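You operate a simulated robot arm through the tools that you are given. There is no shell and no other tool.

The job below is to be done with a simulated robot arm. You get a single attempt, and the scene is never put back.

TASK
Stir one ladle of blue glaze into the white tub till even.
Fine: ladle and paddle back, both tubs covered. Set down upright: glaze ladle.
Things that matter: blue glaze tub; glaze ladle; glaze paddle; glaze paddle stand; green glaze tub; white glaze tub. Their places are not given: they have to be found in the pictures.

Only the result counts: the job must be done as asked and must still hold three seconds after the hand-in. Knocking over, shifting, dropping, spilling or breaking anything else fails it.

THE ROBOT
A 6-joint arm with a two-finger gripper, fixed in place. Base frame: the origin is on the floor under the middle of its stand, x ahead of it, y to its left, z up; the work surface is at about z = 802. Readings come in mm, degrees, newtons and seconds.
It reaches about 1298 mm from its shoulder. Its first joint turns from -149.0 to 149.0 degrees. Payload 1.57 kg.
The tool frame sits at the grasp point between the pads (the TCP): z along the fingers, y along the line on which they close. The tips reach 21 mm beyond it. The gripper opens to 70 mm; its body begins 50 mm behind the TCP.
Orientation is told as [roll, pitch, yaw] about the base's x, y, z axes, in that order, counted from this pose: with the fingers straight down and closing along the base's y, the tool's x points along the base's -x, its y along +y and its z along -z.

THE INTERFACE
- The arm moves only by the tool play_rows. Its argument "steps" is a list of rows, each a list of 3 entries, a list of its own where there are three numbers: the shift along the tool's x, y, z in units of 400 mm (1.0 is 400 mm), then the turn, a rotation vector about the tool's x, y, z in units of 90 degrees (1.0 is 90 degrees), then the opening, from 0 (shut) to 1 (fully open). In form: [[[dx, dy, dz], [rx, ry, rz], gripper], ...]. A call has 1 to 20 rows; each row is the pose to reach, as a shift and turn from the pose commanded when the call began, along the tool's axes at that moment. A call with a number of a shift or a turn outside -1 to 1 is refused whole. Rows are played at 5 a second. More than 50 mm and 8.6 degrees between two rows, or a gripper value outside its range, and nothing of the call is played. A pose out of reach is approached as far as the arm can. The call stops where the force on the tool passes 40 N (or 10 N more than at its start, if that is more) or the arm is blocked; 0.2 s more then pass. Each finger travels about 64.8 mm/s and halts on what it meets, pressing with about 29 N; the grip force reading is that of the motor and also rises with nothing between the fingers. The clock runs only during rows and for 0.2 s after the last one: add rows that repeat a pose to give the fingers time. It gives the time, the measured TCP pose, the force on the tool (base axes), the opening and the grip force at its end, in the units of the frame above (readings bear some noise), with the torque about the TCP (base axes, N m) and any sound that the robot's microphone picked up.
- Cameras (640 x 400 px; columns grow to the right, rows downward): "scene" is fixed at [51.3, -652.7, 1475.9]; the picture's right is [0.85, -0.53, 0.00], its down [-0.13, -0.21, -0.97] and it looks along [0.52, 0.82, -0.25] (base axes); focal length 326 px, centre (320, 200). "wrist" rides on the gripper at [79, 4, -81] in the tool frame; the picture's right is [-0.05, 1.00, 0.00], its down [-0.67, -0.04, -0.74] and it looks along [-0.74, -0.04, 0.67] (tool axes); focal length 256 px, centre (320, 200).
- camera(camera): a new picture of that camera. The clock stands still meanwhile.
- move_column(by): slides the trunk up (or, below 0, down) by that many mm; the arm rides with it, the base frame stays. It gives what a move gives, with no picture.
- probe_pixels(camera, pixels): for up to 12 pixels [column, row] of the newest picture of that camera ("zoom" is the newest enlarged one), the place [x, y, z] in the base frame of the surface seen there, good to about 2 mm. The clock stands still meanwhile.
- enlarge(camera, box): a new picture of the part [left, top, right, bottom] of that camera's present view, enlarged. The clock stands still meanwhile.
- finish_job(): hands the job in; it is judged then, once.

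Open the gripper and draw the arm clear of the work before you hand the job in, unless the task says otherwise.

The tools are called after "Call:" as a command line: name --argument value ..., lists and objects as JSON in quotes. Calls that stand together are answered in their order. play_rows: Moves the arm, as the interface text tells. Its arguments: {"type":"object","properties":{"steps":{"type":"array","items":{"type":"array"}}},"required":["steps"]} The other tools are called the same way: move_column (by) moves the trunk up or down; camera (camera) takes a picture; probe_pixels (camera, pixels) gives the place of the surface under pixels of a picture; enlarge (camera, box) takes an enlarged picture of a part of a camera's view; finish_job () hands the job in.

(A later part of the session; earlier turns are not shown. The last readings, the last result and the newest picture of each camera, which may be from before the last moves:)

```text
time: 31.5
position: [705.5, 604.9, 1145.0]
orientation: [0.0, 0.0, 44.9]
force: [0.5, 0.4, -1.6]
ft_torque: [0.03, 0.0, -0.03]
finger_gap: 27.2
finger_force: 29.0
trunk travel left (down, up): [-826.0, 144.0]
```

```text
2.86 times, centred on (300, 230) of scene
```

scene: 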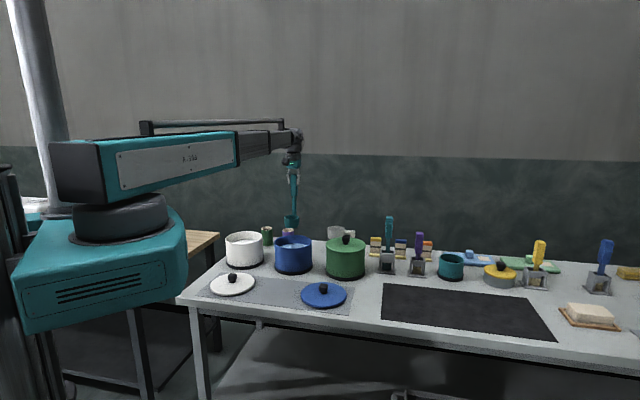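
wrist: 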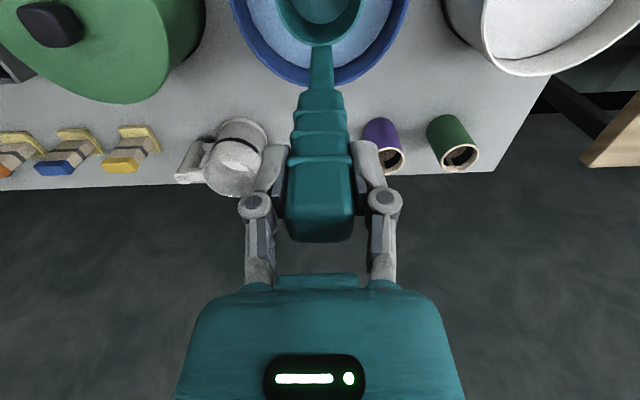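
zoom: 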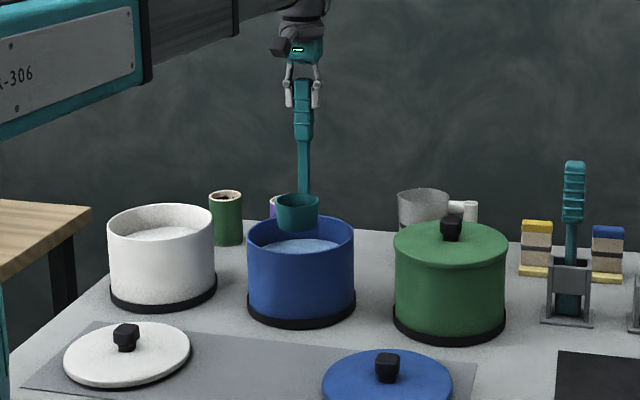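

Clear all round. I lower 60 mm to the surface, then 55 mm to submerge the bowl rim (bottom ≈828, rim ≈870 < 884).

Call:
move_column --by -60

Call:
move_column --by -30

Call:
move_column --by -25

Call:
enlarge --camera "scene" --box '[220, 160, 380, 300]'

Call:
camera --camera "wrist"

```text
time: 32.5
position: [704.2, 604.2, 1084.8]
orientation: [0.0, 0.0, 45.1]
force: [-0.3, 0.4, -0.9]
ft_torque: [0.03, -0.02, -0.01]
finger_gap: 27.4
finger_force: 28.8
trunk travel left (down, up): [-766.0, 204.0]
```

```text
time: 33.2
position: [704.5, 604.5, 1054.8]
orientation: [0.1, 0.0, 45.0]
force: [-0.6, 0.4, -1.0]
ft_torque: [0.03, -0.01, -0.01]
finger_gap: 27.2
finger_force: 29.0
trunk travel left (down, up): [-736.0, 234.0]
```

```text
time: 33.9
position: [705.6, 604.4, 1029.5]
orientation: [0.0, 0.0, 45.0]
force: [0.4, 0.1, -2.4]
ft_torque: [0.05, -0.08, -0.01]
finger_gap: 27.4
finger_force: 28.8
trunk travel left (down, up): [-711.0, 259.0]
```

```text
2.86 times, centred on (300, 230) of scene
```

zoom: 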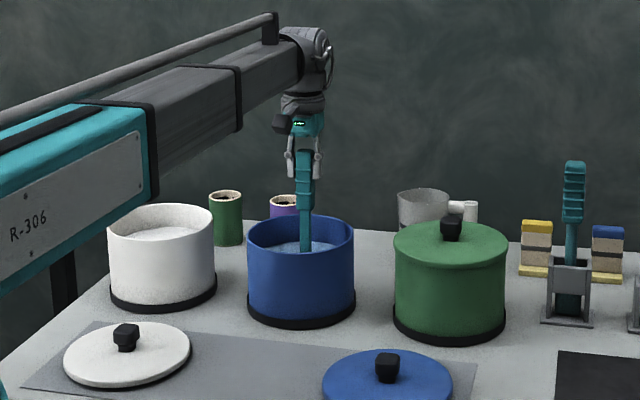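

```text
taken
```

wrist: 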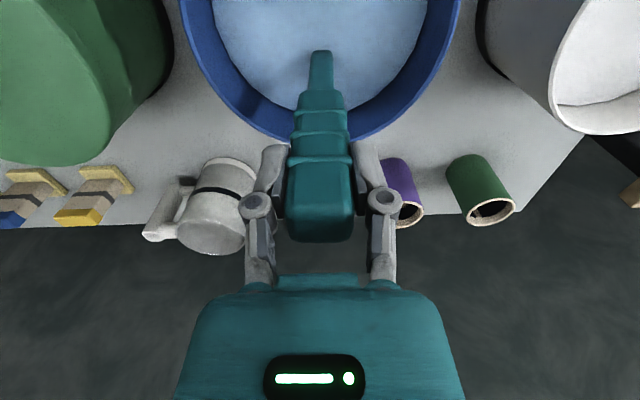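

The bowl is fully under the glaze. I hold for about a second to fill, then lift slowly in stages and let it drip above the blue tub.

Call:
play_rows --steps '[[[0, 0, 0], [0, 0, 0], 0], [[0, 0, 0], [0, 0, 0], 0], [[0, 0, 0], [0, 0, 0], 0], [[0, 0, 0], [0, 0, 0], 0], [[0, 0, 0], [0, 0, 0], 0], [[0, 0, 0], [0, 0, 0], 0]]'

Call:
move_column --by 20

Call:
move_column --by 40

Call:
camera --camera "wrist"

Call:
enlarge --camera "scene" --box '[220, 160, 380, 300]'

```text
time: 35.3
position: [705.6, 604.7, 1029.2]
orientation: [0.0, 0.0, 45.0]
force: [-0.3, -0.4, -2.9]
ft_torque: [0.01, -0.07, 0.02]
finger_gap: 27.1
finger_force: 28.7
trunk travel left (down, up): [-711.0, 259.0]
```

```text
time: 36.0
position: [706.1, 604.6, 1050.3]
orientation: [0.0, -0.1, 45.0]
force: [0.1, -0.7, -3.0]
ft_torque: [0.01, -0.05, 0.0]
finger_gap: 27.2
finger_force: 29.8
trunk travel left (down, up): [-731.0, 239.0]
```

```text
time: 36.8
position: [705.7, 604.6, 1089.5]
orientation: [0.0, 0.0, 45.0]
force: [0.7, -0.7, -2.2]
ft_torque: [0.08, -0.07, -0.02]
finger_gap: 27.2
finger_force: 29.9
trunk travel left (down, up): [-771.0, 199.0]
```

```text
taken
```

wrist: 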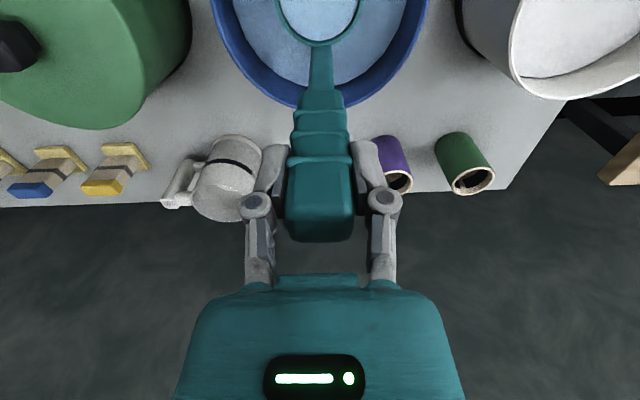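

```text
2.86 times, centred on (300, 230) of scene
```

zoom: 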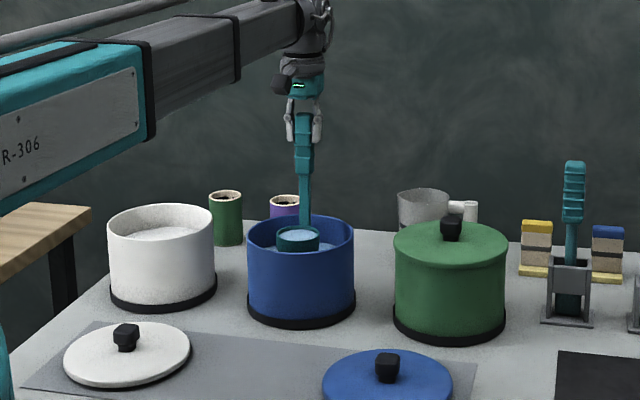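

The ladle is full of blue glaze. I wait for drips over the blue tub, then lift 62 mm so the bowl's bottom (≈950) clears the rims.

Call:
play_rows --steps '[[[0, 0, 0], [0, 0, 0], 0], [[0, 0, 0], [0, 0, 0], 0], [[0, 0, 0], [0, 0, 0], 0], [[0, 0, 0], [0, 0, 0], 0], [[0, 0, 0], [0, 0, 0], 0], [[0, 0, 0], [0, 0, 0], 0], [[0, 0, 0], [0, 0, 0], 0], [[0, 0, 0], [0, 0, 0], 0], [[0, 0, 0], [0, 0, 0], 0], [[0, 0, 0], [0, 0, 0], 0]]'

Call:
move_column --by 62

Call:
enlarge --camera "scene" --box '[220, 160, 380, 300]'

```text
time: 39.0
position: [706.1, 605.8, 1090.0]
orientation: [0.0, 0.1, 45.0]
force: [-0.1, -0.3, -3.2]
ft_torque: [0.02, -0.05, -0.03]
finger_gap: 27.3
finger_force: 29.3
trunk travel left (down, up): [-771.0, 199.0]
```

```text
time: 40.0
position: [703.9, 605.1, 1151.3]
orientation: [0.0, 0.1, 45.1]
force: [0.6, -0.3, -2.8]
ft_torque: [0.03, -0.09, 0.0]
finger_gap: 27.3
finger_force: 29.5
trunk travel left (down, up): [-833.0, 137.0]
```

```text
2.86 times, centred on (300, 230) of scene
```

zoom: 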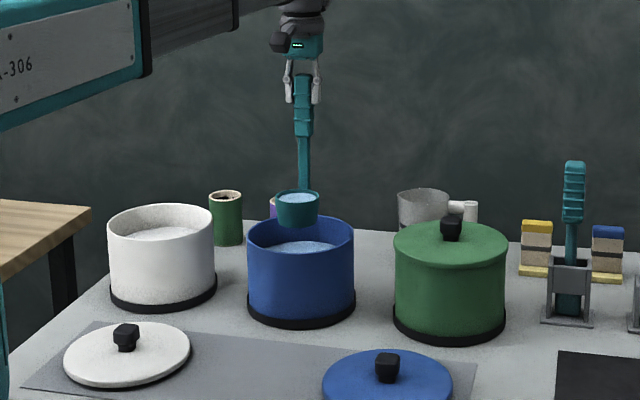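

Full and steady. I carry it gently (≈20 mm per row) to the white tub, with the lip over the tub's centre (TCP u≈972.7, v≈166).

Call:
play_rows --steps '[[[-0.004, 0.02, 0], [0, 0, 0], 0], [[-0.012, 0.06, 0], [0, 0, 0], 0], [[-0.022, 0.11, 0], [0, 0, 0], 0], [[-0.033, 0.165, 0], [0, 0, 0], 0], [[-0.044, 0.22, 0], [0, 0, 0], 0], [[-0.055, 0.275, 0], [0, 0, 0], 0], [[-0.066, 0.33, 0], [0, 0, 0], 0], [[-0.077, 0.385, 0], [0, 0, 0], 0], [[-0.088, 0.44, 0], [0, 0, 0], 0], [[-0.098, 0.49, 0], [0, 0, 0], 0], [[-0.106, 0.54, 0], [0, 0, 0], 0], [[-0.111, 0.575, 0], [0, 0, 0], 0], [[-0.115, 0.5925, 0], [0, 0, 0], 0], [[-0.115, 0.5925, 0], [0, 0, 0], 0]]'

Call:
camera --camera "wrist"

Call:
enlarge --camera "scene" --box '[180, 160, 340, 300]'

```text
time: 43.0
position: [570.2, 804.7, 1151.7]
orientation: [0.0, -0.1, 45.0]
force: [-0.4, -0.7, -2.9]
ft_torque: [0.04, -0.04, 0.0]
finger_gap: 27.4
finger_force: 29.1
trunk travel left (down, up): [-833.0, 137.0]
```

```text
taken
```

wrist: 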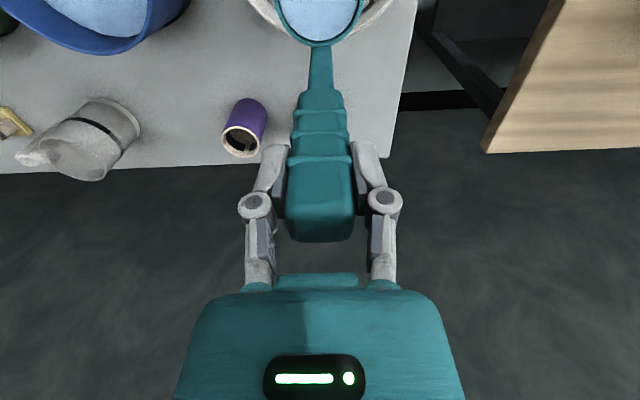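

```text
2.86 times, centred on (260, 230) of scene
```

zoom: 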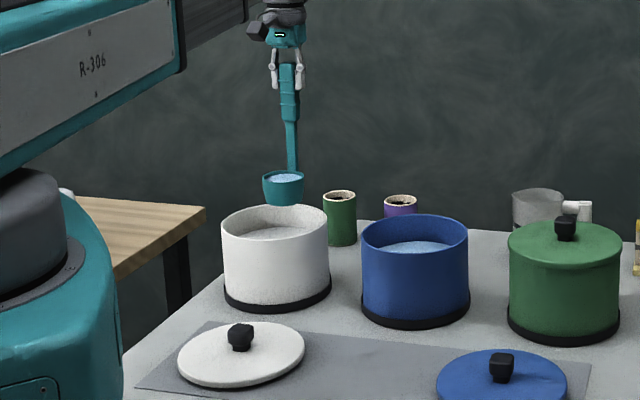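

At u=972.2, v=165.8, the bowl is over the white tub. I start the tilt to 45° in 5° rows, moving the TCP inboard so the lip stays over the tub's centre.

Call:
play_rows --steps '[[[0.0355, 0, -0.0018], [0, -0.0556, 0], 0], [[0.072, 0, -0.007], [0, -0.1111, 0], 0], [[0.1095, 0, -0.0158], [0, -0.1667, 0], 0], [[0.1473, 0, -0.0279], [0, -0.2222, 0], 0], [[0.1855, 0, -0.0433], [0, -0.2778, 0], 0], [[0.2238, 0, -0.0619], [0, -0.3333, 0], 0], [[0.2615, 0, -0.0835], [0, -0.3889, 0], 0], [[0.2988, 0, -0.108], [0, -0.4444, 0], 0], [[0.3353, 0, -0.1353], [0, -0.5, 0], 0], [[0.3353, 0, -0.1353], [0, -0.5, 0], 0]]'

Call:
enlarge --camera "scene" --box '[180, 160, 340, 300]'

Call:
camera --camera "wrist"

```text
time: 45.2
position: [474.9, 711.0, 1205.3]
orientation: [0.1, -45.0, 45.0]
force: [-0.2, 0.2, -1.3]
ft_torque: [-0.1, 0.09, -0.01]
finger_gap: 27.5
finger_force: 28.9
trunk travel left (down, up): [-833.0, 137.0]
```

```text
2.86 times, centred on (260, 230) of scene
```

zoom: 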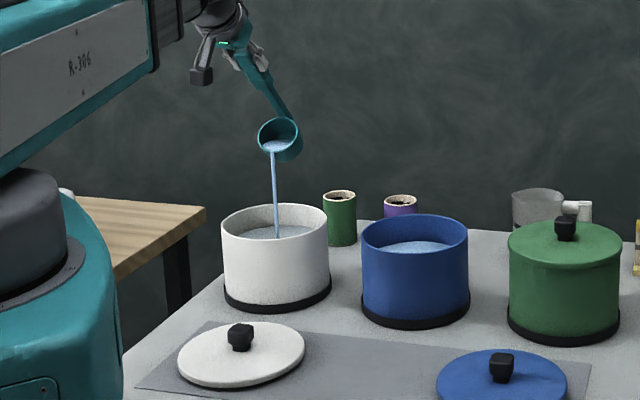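

```text
taken
```

wrist: 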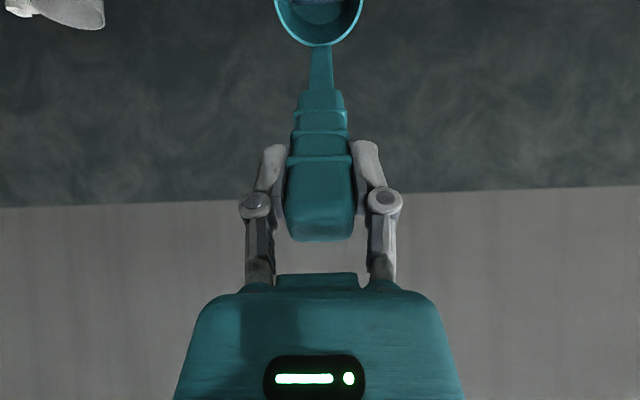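

The glaze streams into the middle of the white tub. I lower the trunk 70 mm to bring the lip closer, then tilt further.

Call:
move_column --by -70

Call:
enlarge --camera "scene" --box '[180, 160, 340, 300]'

```text
time: 46.3
position: [474.9, 709.6, 1136.7]
orientation: [0.0, -44.9, 44.9]
force: [0.0, -1.1, -1.9]
ft_torque: [-0.07, 0.08, 0.0]
finger_gap: 27.4
finger_force: 28.8
trunk travel left (down, up): [-763.0, 207.0]
```

```text
2.86 times, centred on (260, 230) of scene
```

zoom: 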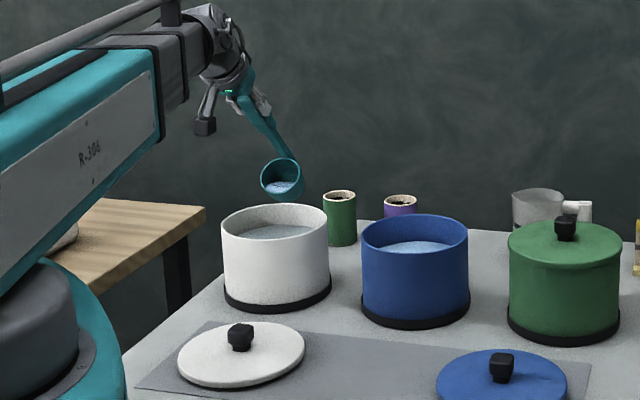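

About half remains at 45°. Before lowering further I check the clearance between the carriage and the wooden table at left in the scene view.

Call:
camera --camera "scene"

Call:
probe_pixels --camera "scene" --pixels '[[200, 235], [215, 245], [220, 236], [165, 265], [190, 262], [205, 300], [120, 310], [60, 300], [110, 330], [15, 330], [140, 195], [150, 320]]'

```text
taken
```

scene: 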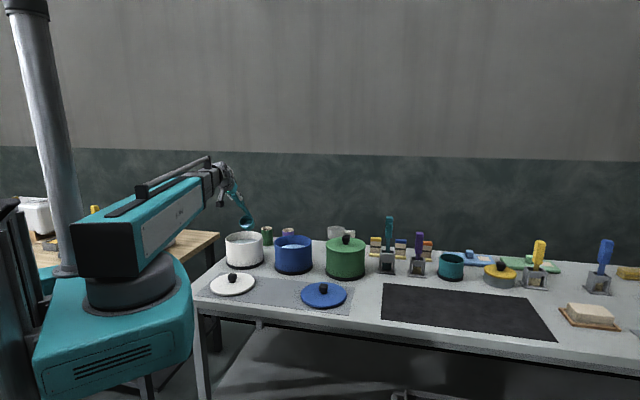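

```text
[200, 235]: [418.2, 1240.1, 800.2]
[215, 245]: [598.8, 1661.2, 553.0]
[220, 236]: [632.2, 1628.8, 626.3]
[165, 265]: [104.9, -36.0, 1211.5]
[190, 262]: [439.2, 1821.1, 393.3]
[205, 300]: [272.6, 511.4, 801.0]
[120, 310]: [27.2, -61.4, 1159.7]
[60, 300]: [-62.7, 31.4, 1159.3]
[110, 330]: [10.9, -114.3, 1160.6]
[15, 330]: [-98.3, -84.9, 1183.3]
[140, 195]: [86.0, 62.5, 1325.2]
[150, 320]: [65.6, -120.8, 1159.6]
```

Carriage stays within ≈150 mm of the origin, far from both tables, so lowering is safe. I tilt on from 45° to 60°.

Call:
play_rows --steps '[[[0.0037, 0, -0.0458], [0, -0.0556, 0], 0], [[0.0051, 0, -0.0925], [0, -0.1111, 0], 0], [[0.0037, 0, -0.1391], [0, -0.1667, 0], 0], [[0.0037, 0, -0.1391], [0, -0.1667, 0], 0]]'

Call:
move_column --by -60

Call:
enlarge --camera "scene" --box '[180, 160, 340, 300]'

```text
time: 47.3
position: [445.8, 683.8, 1176.1]
orientation: [-0.1, -59.9, 45.0]
force: [-0.4, -0.1, -1.3]
ft_torque: [-0.08, 0.12, -0.03]
finger_gap: 27.1
finger_force: 29.3
trunk travel left (down, up): [-763.0, 207.0]
```

```text
time: 48.3
position: [446.8, 681.4, 1114.3]
orientation: [0.0, -60.0, 45.0]
force: [0.6, -0.6, -1.6]
ft_torque: [-0.11, 0.11, 0.01]
finger_gap: 27.2
finger_force: 29.0
trunk travel left (down, up): [-703.0, 267.0]
```

```text
2.86 times, centred on (260, 230) of scene
```

zoom: 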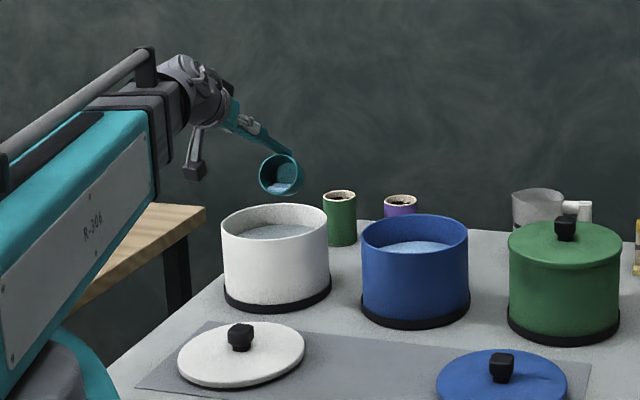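

Little glaze is left in the bowl. I tilt on to 80° and lower 95 mm.

Call:
play_rows --steps '[[[-0.016, 0, -0.0439], [0, -0.0556, 0], 0], [[-0.0342, 0, -0.0867], [0, -0.1111, 0], 0], [[-0.0548, 0, -0.128], [0, -0.1667, 0], 0], [[-0.0772, 0, -0.1678], [0, -0.2222, 0], 0], [[-0.0772, 0, -0.1678], [0, -0.2222, 0], 0]]'

Call:
move_column --by -95

Call:
enlarge --camera "scene" --box '[180, 160, 340, 300]'

```text
time: 49.5
position: [416.4, 651.8, 1175.4]
orientation: [0.1, -79.9, 44.8]
force: [-0.3, -0.2, -1.4]
ft_torque: [-0.14, 0.08, 0.0]
finger_gap: 27.1
finger_force: 29.1
trunk travel left (down, up): [-703.0, 267.0]
```

```text
time: 50.8
position: [416.8, 650.5, 1080.2]
orientation: [0.0, -79.7, 44.9]
force: [-0.1, 0.5, -0.8]
ft_torque: [-0.11, 0.12, -0.01]
finger_gap: 27.3
finger_force: 29.0
trunk travel left (down, up): [-608.0, 362.0]
```

```text
2.86 times, centred on (260, 230) of scene
```

zoom: 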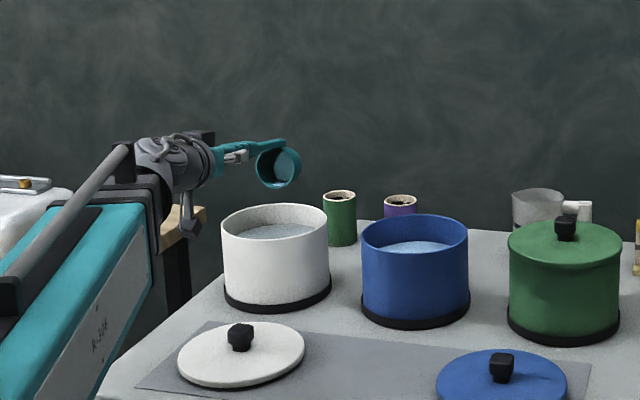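

Nearly all is out; I tilt on to 105° and hold to drain the rest.

Call:
play_rows --steps '[[[-0.0359, 0, -0.0269], [0, -0.0556, 0], 0], [[-0.0725, 0, -0.0509], [0, -0.1111, 0], 0], [[-0.1097, 0, -0.0719], [0, -0.1667, 0], 0], [[-0.1471, 0, -0.0899], [0, -0.2222, 0], 0], [[-0.1844, 0, -0.1046], [0, -0.2778, 0], 0], [[-0.1844, 0, -0.1046], [0, -0.2778, 0], 0], [[-0.1844, 0, -0.1046], [0, -0.2778, 0], 0], [[-0.1844, 0, -0.1046], [0, -0.2778, 0], 0], [[-0.1844, 0, -0.1046], [0, -0.2778, 0], 0], [[-0.1844, 0, -0.1046], [0, -0.2778, 0], 0], [[-0.1844, 0, -0.1046], [0, -0.2778, 0], 0], [[-0.1844, 0, -0.1046], [0, -0.2778, 0], 0]]'

Call:
enlarge --camera "scene" --box '[180, 140, 340, 280]'

```text
time: 53.4
position: [395.3, 632.8, 1160.2]
orientation: [-179.9, -75.1, -135.0]
force: [-0.8, 0.4, -2.0]
ft_torque: [-0.13, 0.1, 0.01]
finger_gap: 27.4
finger_force: 28.9
trunk travel left (down, up): [-608.0, 362.0]
```

```text
2.86 times, centred on (260, 210) of scene
```

zoom: 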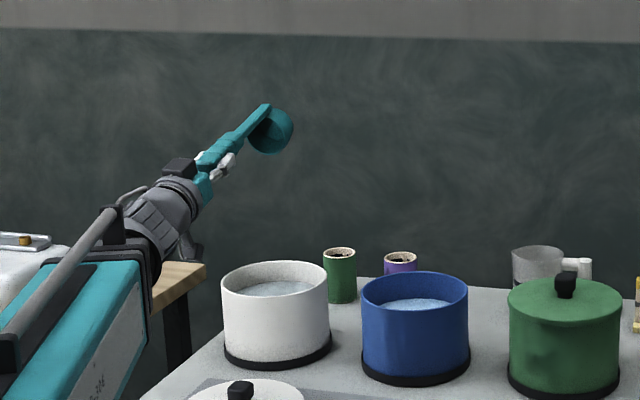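

The bowl is turned over and empty. I raise the trunk 225 mm so that the ladle hangs above the rim once upright, then tilt back along the same arc.

Call:
move_column --by 225

Call:
play_rows --steps '[[[0.0565, 0, -0.0027], [0, 0.0778, 0], 0], [[0.1156, 0, 0.0006], [0, 0.1556, 0], 0], [[0.1762, 0, 0.0095], [0, 0.2333, 0], 0], [[0.2378, 0, 0.0238], [0, 0.3111, 0], 0], [[0.299, 0, 0.0439], [0, 0.3889, 0], 0], [[0.3593, 0, 0.0689], [0, 0.4667, 0], 0], [[0.4175, 0, 0.0986], [0, 0.5444, 0], 0], [[0.4728, 0, 0.1326], [0, 0.6222, 0], 0], [[0.5248, 0, 0.1705], [0, 0.7, 0], 0], [[0.5723, 0, 0.2116], [0, 0.7778, 0], 0], [[0.6145, 0, 0.2552], [0, 0.8556, 0], 0], [[0.6508, 0, 0.3008], [0, 0.9333, 0], 0]]'

Call:
enlarge --camera "scene" --box '[180, 160, 340, 300]'

```text
time: 55.8
position: [395.9, 633.4, 1385.9]
orientation: [-180.1, -75.2, -135.1]
force: [0.0, -0.1, -1.2]
ft_torque: [-0.06, 0.09, -0.02]
finger_gap: 27.2
finger_force: 29.0
trunk travel left (down, up): [-833.0, 137.0]
```

```text
time: 58.4
position: [527.3, 761.9, 1163.2]
orientation: [0.0, -20.7, 44.9]
force: [-0.2, 0.1, -0.4]
ft_torque: [-0.01, 0.04, 0.02]
finger_gap: 27.2
finger_force: 28.9
trunk travel left (down, up): [-833.0, 137.0]
```

```text
2.86 times, centred on (260, 230) of scene
```

zoom: 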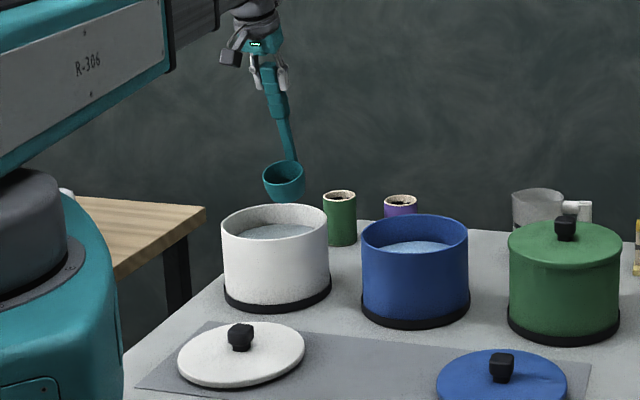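

The ladle is empty and almost upright. I finish the last 21° and hold to let it drip over the white tub.

Call:
play_rows --steps '[[[-0.0436, 0, 0.035], [0, 0.0778, 0], 0], [[-0.0883, 0, 0.0631], [0, 0.1556, 0], 0], [[-0.1337, 0, 0.0843], [0, 0.2333, 0], 0], [[-0.1337, 0, 0.0843], [0, 0.2333, 0], 0], [[-0.1337, 0, 0.0843], [0, 0.2333, 0], 0], [[-0.1337, 0, 0.0843], [0, 0.2333, 0], 0], [[-0.1337, 0, 0.0843], [0, 0.2333, 0], 0], [[-0.1337, 0, 0.0843], [0, 0.2333, 0], 0], [[-0.1337, 0, 0.0843], [0, 0.2333, 0], 0]]'

Call:
camera --camera "wrist"

Call:
enlarge --camera "scene" --box '[200, 190, 320, 270]'

```text
time: 60.4
position: [569.9, 805.4, 1151.7]
orientation: [0.1, 0.1, 45.0]
force: [-0.4, 0.1, -2.2]
ft_torque: [-0.01, -0.02, -0.01]
finger_gap: 27.3
finger_force: 29.3
trunk travel left (down, up): [-833.0, 137.0]
```

```text
taken
```

wrist: 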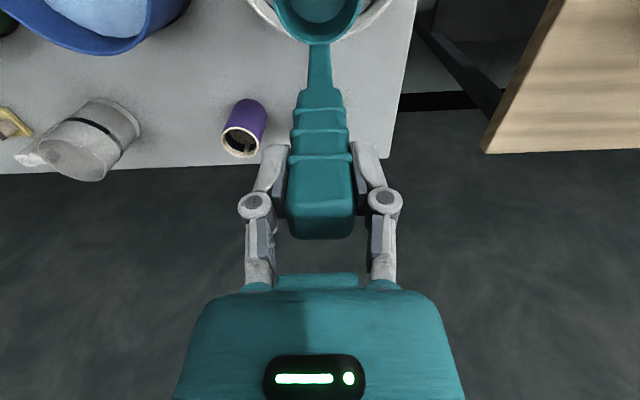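

```text
5.00 times, centred on (260, 230) of scene
```

zoom: 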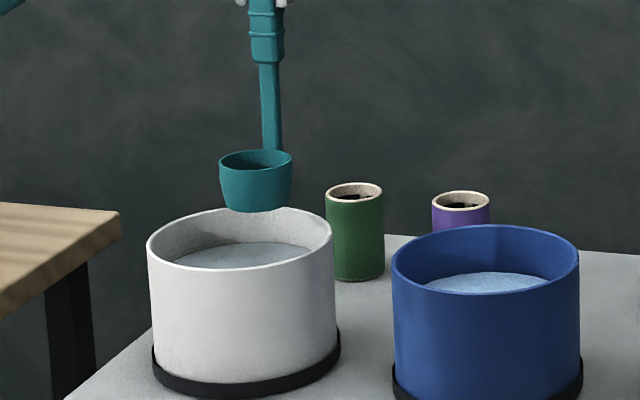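

The ladle looks empty. I raise 53 mm and bring it inboard off the tub (u 972→748), then back along −v to its home.

Call:
move_column --by 53

Call:
play_rows --steps '[[[0.08, 0, 0], [0, 0, 0], 0], [[0.18, 0, 0], [0, 0, 0], 0], [[0.28, 0, 0], [0, 0, 0], 0], [[0.38, 0, 0], [0, 0, 0], 0], [[0.48, 0, 0], [0, 0, 0], 0], [[0.561, 0, 0], [0, 0, 0], 0]]'

Call:
play_rows --steps '[[[0, -0.1, 0], [0, 0, 0], 0], [[0, -0.2, 0], [0, 0, 0], 0], [[0, -0.3, 0], [0, 0, 0], 0], [[0, -0.4, 0], [0, 0, 0], 0], [[0, -0.5, 0], [0, 0, 0], 0], [[0, -0.6, 0], [0, 0, 0], 0], [[0, -0.7, 0], [0, 0, 0], 0], [[0, -0.8, 0], [0, 0, 0], 0], [[0, -0.9, 0], [0, 0, 0], 0], [[0, -1.0, 0], [0, 0, 0], 0]]'

```text
time: 61.3
position: [569.6, 806.3, 1204.3]
orientation: [0.0, 0.2, 45.0]
force: [0.3, -0.6, -0.6]
ft_torque: [0.03, -0.06, -0.02]
finger_gap: 27.4
finger_force: 29.2
trunk travel left (down, up): [-886.0, 84.0]
```

```text
time: 62.7
position: [410.4, 646.8, 1205.8]
orientation: [-0.1, 0.1, 45.0]
force: [-1.0, -0.2, -0.3]
ft_torque: [0.01, -0.01, 0.01]
finger_gap: 27.1
finger_force: 28.5
trunk travel left (down, up): [-886.0, 84.0]
```

```text
time: 64.9
position: [695.1, 363.2, 1205.7]
orientation: [0.1, 0.3, 44.9]
force: [0.2, -0.4, -0.6]
ft_torque: [0.0, -0.05, 0.01]
finger_gap: 27.1
finger_force: 28.4
trunk travel left (down, up): [-886.0, 84.0]
```

Now at (694,363.5). I go the remaining 398.5 mm to above the ladle's home spot.

Call:
play_rows --steps '[[[0, -0.1, 0], [0, 0, 0], 0], [[0, -0.2, 0], [0, 0, 0], 0], [[0, -0.3, 0], [0, 0, 0], 0], [[0, -0.4, 0], [0, 0, 0], 0], [[0, -0.5, 0], [0, 0, 0], 0], [[0, -0.6, 0], [0, 0, 0], 0], [[0, -0.7, 0], [0, 0, 0], 0], [[0, -0.8, 0], [0, 0, 0], 0], [[0, -0.9, 0], [0, 0, 0], 0], [[-0.0005, -0.9965, 0], [0, 0, 0], 0], [[-0.0005, -0.9965, 0], [0, 0, 0], 0]]'

Call:
move_column --by -150

Call:
camera --camera "wrist"

Call:
enlarge --camera "scene" --box '[376, 170, 496, 320]'

```text
time: 67.3
position: [975.3, 81.2, 1204.9]
orientation: [0.1, 0.1, 45.1]
force: [-1.0, 0.5, -0.8]
ft_torque: [0.0, -0.02, 0.03]
finger_gap: 27.3
finger_force: 28.7
trunk travel left (down, up): [-886.0, 84.0]
```

```text
time: 69.1
position: [976.2, 80.6, 1055.3]
orientation: [0.1, 0.2, 44.9]
force: [-0.1, 0.5, -0.4]
ft_torque: [0.02, -0.05, 0.02]
finger_gap: 27.4
finger_force: 29.8
trunk travel left (down, up): [-736.0, 234.0]
```

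```text
taken
```

wrist: 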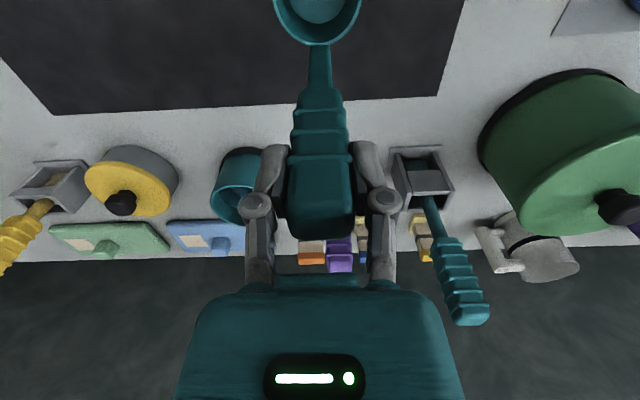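

```text
2.67 times, centred on (436, 245) of scene
```

zoom: 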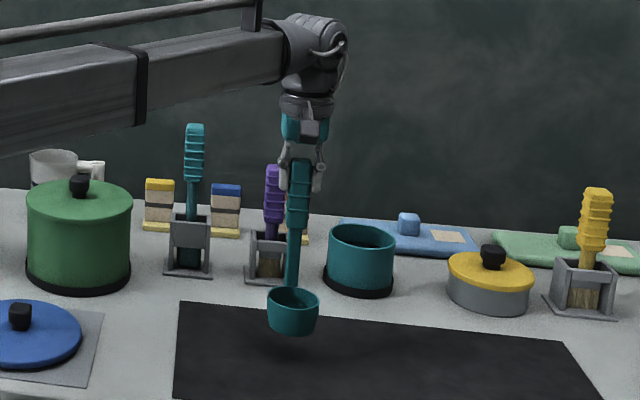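

Aligned over the mat. I lower 42 mm, then in small steps until the bowl touches.

Call:
move_column --by -42

Call:
move_column --by -6

Call:
enlarge --camera "scene" --box '[376, 240, 472, 320]'

```text
time: 69.9
position: [975.4, 80.4, 1013.2]
orientation: [0.0, 0.2, 45.0]
force: [0.2, 0.4, 0.1]
ft_torque: [0.05, 0.02, 0.02]
finger_gap: 27.2
finger_force: 29.0
trunk travel left (down, up): [-694.0, 276.0]
```

```text
time: 70.5
position: [975.8, 81.2, 1007.1]
orientation: [0.1, 0.3, 45.0]
force: [0.1, 0.7, -0.7]
ft_torque: [0.04, -0.02, 0.02]
finger_gap: 27.2
finger_force: 29.2
trunk travel left (down, up): [-688.0, 282.0]
```

```text
5.00 times, centred on (424, 280) of scene
```

zoom: 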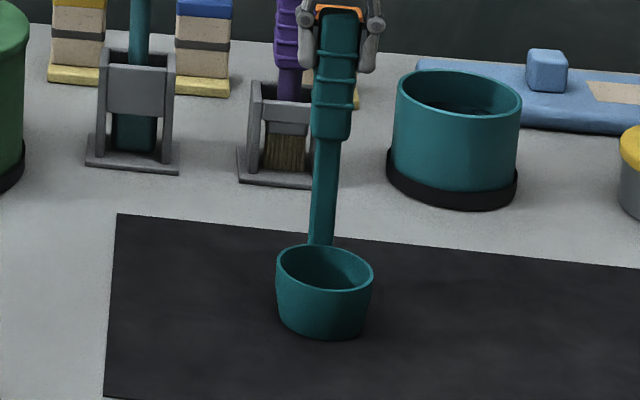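

Two millimetres above the pick-up height; I lower 1 mm at a time and watch the z force.

Call:
move_column --by -1.2

Call:
move_column --by -0.8

```text
time: 71.0
position: [975.9, 80.4, 1006.8]
orientation: [0.0, 0.1, 45.0]
force: [1.2, 0.4, 5.3]
ft_torque: [0.03, -0.22, 0.0]
finger_gap: 27.5
finger_force: 29.2
trunk travel left (down, up): [-687.0, 283.0]
```

```text
time: 71.5
position: [976.0, 81.5, 1006.2]
orientation: [-0.1, 0.1, 45.1]
force: [4.0, 1.3, 14.6]
ft_torque: [0.23, -0.47, -0.03]
finger_gap: 27.5
finger_force: 28.9
trunk travel left (down, up): [-686.0, 284.0]
```

The ladle rests on the mat (z force 14.6 N). I ease up 0.7 mm to relieve the load, then open the gripper.

Call:
move_column --by 0.7

Call:
play_rows --steps '[[[0, 0, 0], [0, 0, 0], 0.45], [[0, 0, 0], [0, 0, 0], 0.6], [[0, 0, 0], [0, 0, 0], 0.8], [[0, 0, 0], [0, 0, 0], 1], [[0, 0, 0], [0, 0, 0], 1], [[0, 0, 0], [0, 0, 0], 1], [[0, 0, 0], [0, 0, 0], 1]]'

Call:
camera --camera "wrist"

Call:
enlarge --camera "scene" --box '[376, 200, 496, 320]'

```text
time: 72.0
position: [975.2, 81.5, 1006.6]
orientation: [0.1, 0.3, 45.0]
force: [1.7, 1.3, 8.2]
ft_torque: [0.23, -0.26, -0.03]
finger_gap: 27.5
finger_force: 29.2
trunk travel left (down, up): [-687.0, 283.0]
```

```text
time: 73.6
position: [976.9, 81.3, 1004.6]
orientation: [-0.1, 0.1, 45.0]
force: [-0.9, -0.5, -0.2]
ft_torque: [-0.01, 0.0, -0.02]
finger_gap: 69.9
finger_force: 0.0
trunk travel left (down, up): [-687.0, 283.0]
```

```text
taken
```

wrist: 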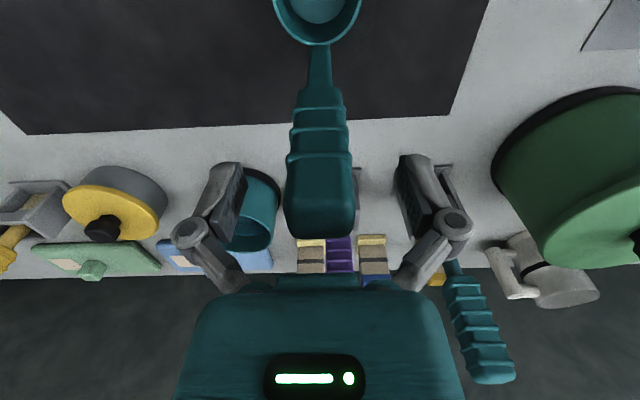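

```text
3.33 times, centred on (436, 260) of scene
```

zoom: 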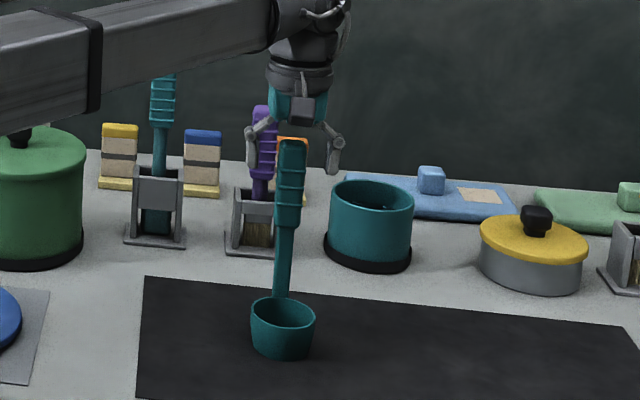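

The ladle stands upright where it was. I raise 130 mm and move toward the paddle for a close look.

Call:
move_column --by 130

Call:
play_rows --steps '[[[-0.06, 0.07, 0], [0, 0, 0], 1], [[-0.12, 0.14, 0], [0, 0, 0], 1], [[-0.18, 0.21, 0], [0, 0, 0], 1], [[-0.24, 0.28, 0], [0, 0, 0], 1], [[-0.3, 0.35, 0], [0, 0, 0], 1]]'

Call:
camera --camera "wrist"

Call:
camera --camera "scene"

```text
time: 75.2
position: [975.2, 81.4, 1135.1]
orientation: [0.0, 0.1, 45.0]
force: [-0.1, 0.1, -0.3]
ft_torque: [-0.02, -0.02, -0.02]
finger_gap: 70.1
finger_force: 0.1
trunk travel left (down, up): [-817.0, 153.0]
```

```text
time: 76.4
position: [962.7, 266.8, 1135.8]
orientation: [0.0, 0.2, 44.9]
force: [1.0, 0.5, 0.6]
ft_torque: [0.03, 0.0, 0.0]
finger_gap: 69.9
finger_force: 0.1
trunk travel left (down, up): [-817.0, 153.0]
```

```text
taken
```

wrist: 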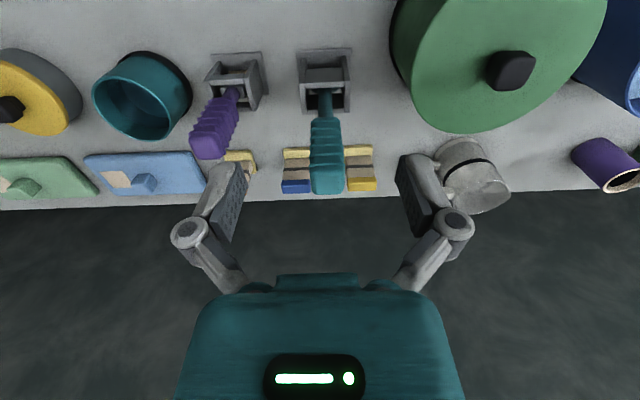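

```text
taken
```

scene: 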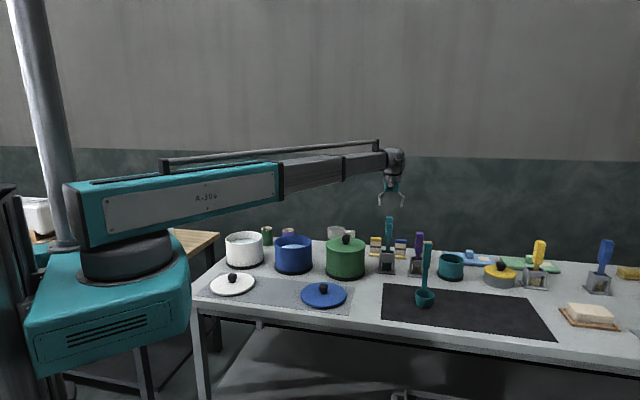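

The paddle handle top is at (326,185) in the wrist view with its stand at (324,85), squared to yaw 45°. I enlarge and probe.

Call:
enlarge --camera "wrist" --box '[276, 40, 376, 120]'

Call:
probe_pixels --camera "zoom" --pixels '[[145, 65], [470, 60], [180, 230], [460, 225], [320, 150], [320, 180], [320, 320], [300, 320], [335, 320], [180, 355], [445, 355], [240, 330]]'

Call:
enlarge --camera "wrist" --box '[276, 110, 376, 210]'

Call:
probe_pixels --camera "zoom" --pixels '[[318, 190], [318, 230], [250, 230], [378, 230], [318, 260], [255, 270], [380, 270], [318, 280], [318, 320], [240, 320], [390, 320], [316, 60]]'

```text
5.00 times, centred on (326, 80) of wrist
```

zoom: 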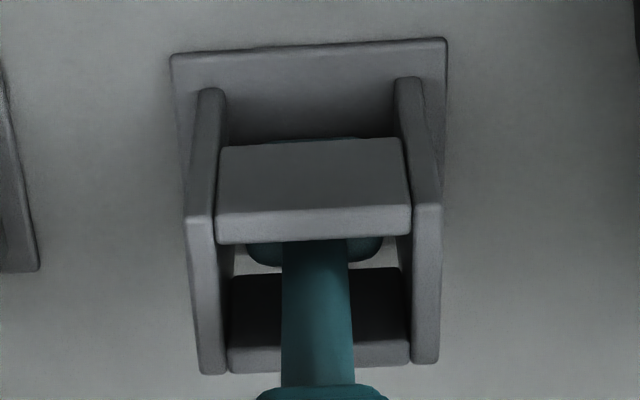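

```text
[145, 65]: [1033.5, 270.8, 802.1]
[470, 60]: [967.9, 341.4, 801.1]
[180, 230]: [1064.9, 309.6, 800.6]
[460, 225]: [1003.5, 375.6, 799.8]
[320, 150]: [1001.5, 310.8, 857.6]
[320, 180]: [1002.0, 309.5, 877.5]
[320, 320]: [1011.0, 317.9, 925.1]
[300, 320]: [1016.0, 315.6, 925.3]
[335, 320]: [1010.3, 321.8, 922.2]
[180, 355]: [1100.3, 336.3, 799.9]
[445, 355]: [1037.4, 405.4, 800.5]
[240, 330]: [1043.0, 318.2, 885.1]
```

```text
4.00 times, centred on (326, 160) of wrist
```

zoom: 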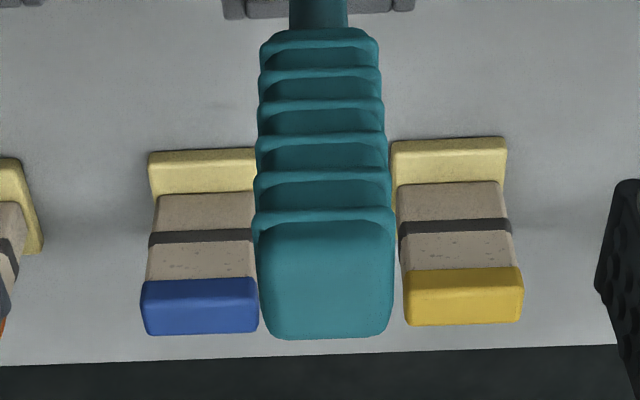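

```text
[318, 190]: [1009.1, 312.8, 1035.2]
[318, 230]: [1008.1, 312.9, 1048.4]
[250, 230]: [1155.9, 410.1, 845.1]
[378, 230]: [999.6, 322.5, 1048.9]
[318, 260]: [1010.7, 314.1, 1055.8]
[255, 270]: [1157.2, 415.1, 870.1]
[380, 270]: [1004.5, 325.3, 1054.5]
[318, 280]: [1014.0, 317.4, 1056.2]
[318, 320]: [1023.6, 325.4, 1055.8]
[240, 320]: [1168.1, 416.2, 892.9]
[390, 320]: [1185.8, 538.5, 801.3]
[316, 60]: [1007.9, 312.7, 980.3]
```

Paddle handle centre fits at ≈(1016,322.7), width ≈29 mm. I move over it (tips at 1114, clear of its top at 1056).

Call:
play_rows --steps '[[[-0.1, 0.002, 0], [0, 0, 0], 1], [[-0.195, 0.005, 0], [0, 0, 0], 1], [[-0.195, 0.005, 0], [0, 0, 0], 1]]'

Call:
move_column --by -55

Call:
camera --camera "wrist"

Call:
enlarge --camera "scene" --box '[330, 160, 450, 280]'

```text
time: 77.2
position: [1015.4, 322.8, 1137.3]
orientation: [0.0, 0.2, 45.0]
force: [0.0, 0.3, 0.5]
ft_torque: [0.01, -0.01, 0.03]
finger_gap: 70.0
finger_force: 0.1
trunk travel left (down, up): [-817.0, 153.0]
```

```text
time: 78.2
position: [1016.7, 323.2, 1079.5]
orientation: [0.1, 0.2, 44.9]
force: [0.0, -0.1, 0.1]
ft_torque: [0.03, 0.02, -0.05]
finger_gap: 70.0
finger_force: 0.1
trunk travel left (down, up): [-762.0, 208.0]
```

```text
taken
```

wrist: 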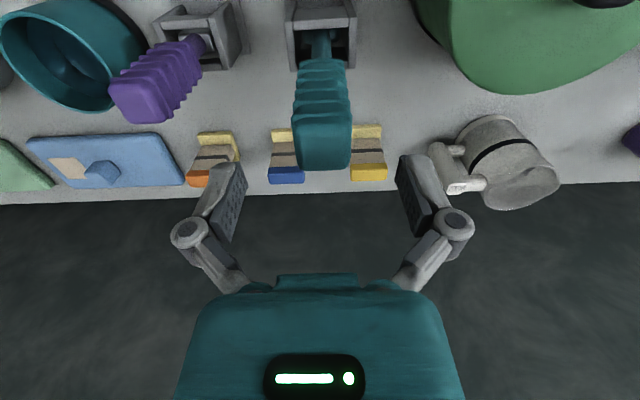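

```text
3.33 times, centred on (390, 220) of scene
```

zoom: 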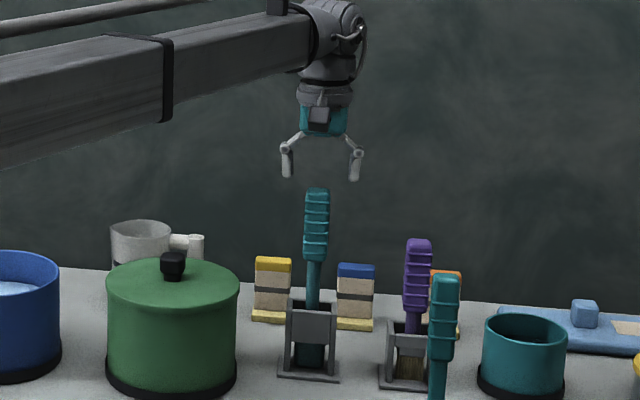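

Aligned between the fingers. I lower 50 mm to TCP z≈1030 and close on the handle.

Call:
move_column --by -50

Call:
play_rows --steps '[[[0, 0, 0], [0, 0, 0], 0.6], [[0, 0, 0], [0, 0, 0], 0.4], [[0, 0, 0], [0, 0, 0], 0.2], [[0, 0, 0], [0, 0, 0], 0], [[0, 0, 0], [0, 0, 0], 0], [[0, 0, 0], [0, 0, 0], 0], [[0, 0, 0], [0, 0, 0], 0]]'

Call:
camera --camera "wrist"

Call:
enlarge --camera "scene" --box '[340, 190, 436, 290]'

```text
time: 79.1
position: [1017.4, 321.8, 1031.2]
orientation: [0.0, 0.2, 45.1]
force: [-0.3, 0.5, 0.5]
ft_torque: [-0.02, 0.02, -0.02]
finger_gap: 70.0
finger_force: 0.0
trunk travel left (down, up): [-712.0, 258.0]
```

```text
time: 80.7
position: [1017.5, 320.9, 1030.7]
orientation: [0.0, 0.2, 45.0]
force: [-0.4, -0.7, 1.0]
ft_torque: [0.01, 0.0, -0.04]
finger_gap: 29.5
finger_force: 29.0
trunk travel left (down, up): [-712.0, 258.0]
```

```text
taken
```

wrist: 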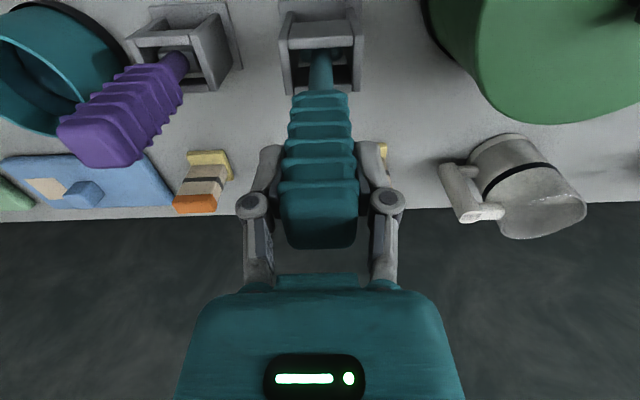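

```text
4.00 times, centred on (388, 240) of scene
```

zoom: 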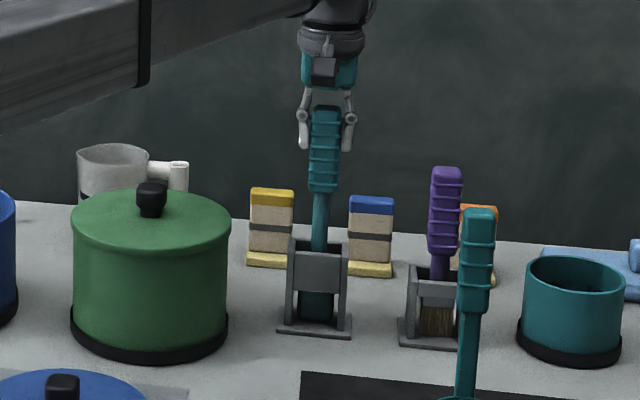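

Gripped (gap 29.5); paddle home TCP ≈(1016.8,322.2,1030.7), trunk −712. I lift 40 mm and check that the stand stays.

Call:
move_column --by 40

Call:
enlarge --camera "scene" --box '[340, 190, 436, 290]'

```text
time: 81.5
position: [1016.6, 321.8, 1070.6]
orientation: [0.0, 0.1, 45.1]
force: [-0.4, 0.4, -1.9]
ft_torque: [-0.01, 0.04, 0.04]
finger_gap: 29.2
finger_force: 29.1
trunk travel left (down, up): [-752.0, 218.0]
```

```text
4.00 times, centred on (388, 240) of scene
```

zoom: 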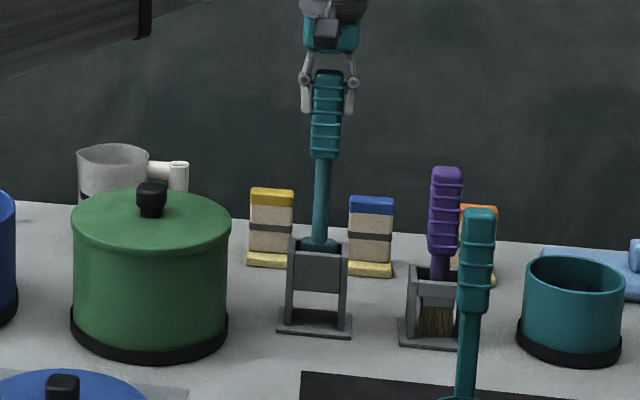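

The stand stays put. I lift 160 mm more so the blade clears everything on the way.

Call:
move_column --by 160

Call:
enlarge --camera "scene" --box '[340, 130, 460, 290]'

Call:
enlarge --camera "scene" --box '[350, 180, 430, 230]'

Call:
probe_pixels --camera "zoom" --pixels '[[320, 300], [300, 200], [320, 120], [320, 60], [290, 250], [350, 250], [320, 200], [320, 340]]'

```text
time: 83.3
position: [1017.8, 322.8, 1230.1]
orientation: [0.0, 0.2, 45.0]
force: [0.1, 0.5, -0.7]
ft_torque: [-0.03, 0.02, 0.01]
finger_gap: 29.4
finger_force: 29.0
trunk travel left (down, up): [-912.0, 58.0]
```

```text
2.50 times, centred on (400, 210) of scene
```

zoom: 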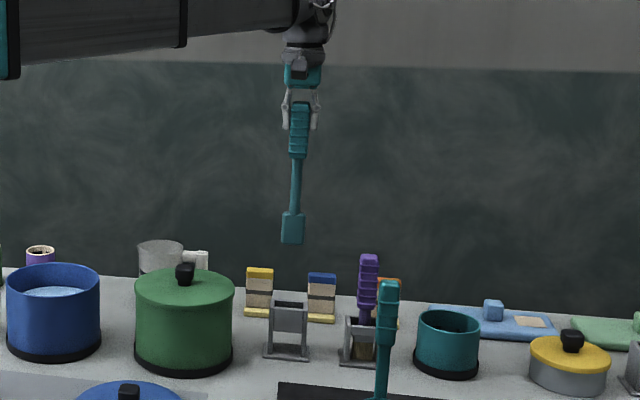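

```text
8.00 times, centred on (390, 205) of scene
```

zoom: 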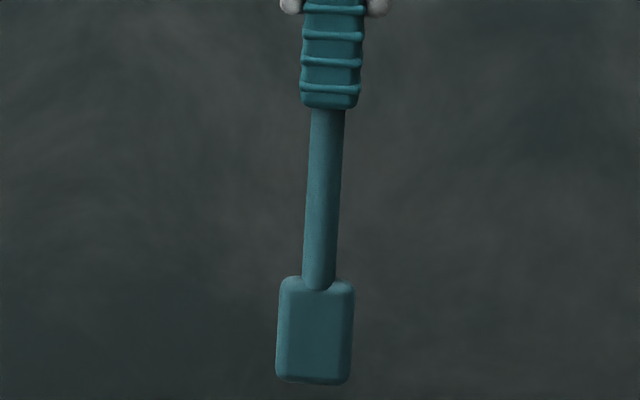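

```text
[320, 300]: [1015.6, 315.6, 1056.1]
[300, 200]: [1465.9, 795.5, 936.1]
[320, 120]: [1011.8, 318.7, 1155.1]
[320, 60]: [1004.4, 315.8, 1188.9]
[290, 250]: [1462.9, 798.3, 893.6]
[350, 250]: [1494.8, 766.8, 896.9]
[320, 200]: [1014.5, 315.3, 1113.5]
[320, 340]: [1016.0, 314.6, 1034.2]
```

The paddle hangs straight: blade ≈40 mm wide along v and 55 mm tall, bottom at TCP−220. I carry it (bottom at z≈1009) along +v toward the white tub.

Call:
play_rows --steps '[[[0.0075, 0.1, 0], [0, 0, 0], 0], [[0.015, 0.2, 0], [0, 0, 0], 0], [[0.0225, 0.3, 0], [0, 0, 0], 0], [[0.03, 0.4, 0], [0, 0, 0], 0], [[0.0375, 0.5, 0], [0, 0, 0], 0], [[0.045, 0.6, 0], [0, 0, 0], 0], [[0.0525, 0.7, 0], [0, 0, 0], 0], [[0.06, 0.8, 0], [0, 0, 0], 0], [[0.0675, 0.9, 0], [0, 0, 0], 0], [[0.075, 1.0, 0], [0, 0, 0], 0], [[0.075, 1.0, 0], [0, 0, 0], 0]]'

```text
time: 85.7
position: [712.2, 584.6, 1229.7]
orientation: [0.0, 0.2, 44.9]
force: [0.7, 0.1, -1.2]
ft_torque: [0.04, -0.01, 0.04]
finger_gap: 29.5
finger_force: 28.8
trunk travel left (down, up): [-912.0, 58.0]
```

Now the remaining ≈258 mm to the white tub's centre.

Call:
play_rows --steps '[[[0.009, 0.11, 0], [0, 0, 0], 0], [[0.018, 0.22, 0], [0, 0, 0], 0], [[0.027, 0.33, 0], [0, 0, 0], 0], [[0.036, 0.44, 0], [0, 0, 0], 0], [[0.045, 0.55, 0], [0, 0, 0], 0], [[0.051, 0.646, 0], [0, 0, 0], 0], [[0.051, 0.646, 0], [0, 0, 0], 0]]'

Call:
move_column --by -60

Call:
camera --camera "wrist"

Call:
enlarge --camera "scene" --box '[180, 150, 340, 280]'

```text
time: 87.3
position: [516.6, 752.3, 1229.7]
orientation: [0.0, 0.2, 45.0]
force: [0.1, 0.4, -0.4]
ft_torque: [0.01, -0.02, 0.02]
finger_gap: 29.4
finger_force: 29.1
trunk travel left (down, up): [-912.0, 58.0]
```

```text
time: 88.3
position: [516.7, 751.8, 1171.4]
orientation: [0.0, 0.3, 45.0]
force: [0.5, 0.0, -1.2]
ft_torque: [0.01, 0.01, -0.02]
finger_gap: 29.5
finger_force: 29.0
trunk travel left (down, up): [-852.0, 118.0]
```

```text
taken
```

wrist: 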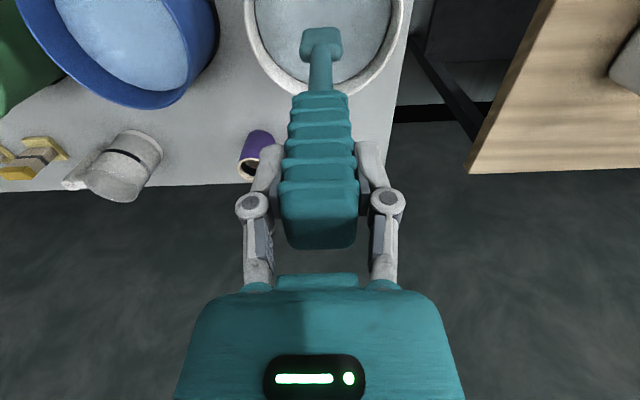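

```text
3.08 times, centred on (260, 215) of scene
```

zoom: 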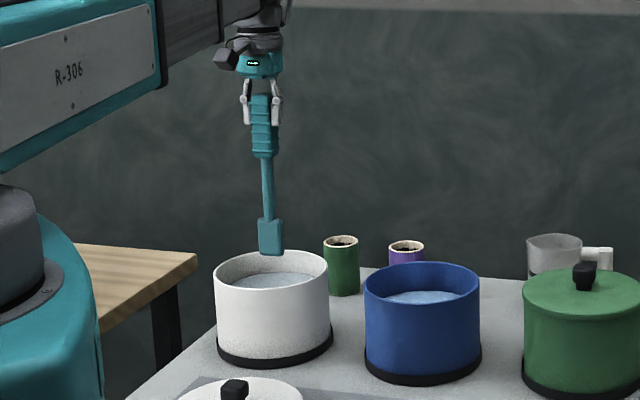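

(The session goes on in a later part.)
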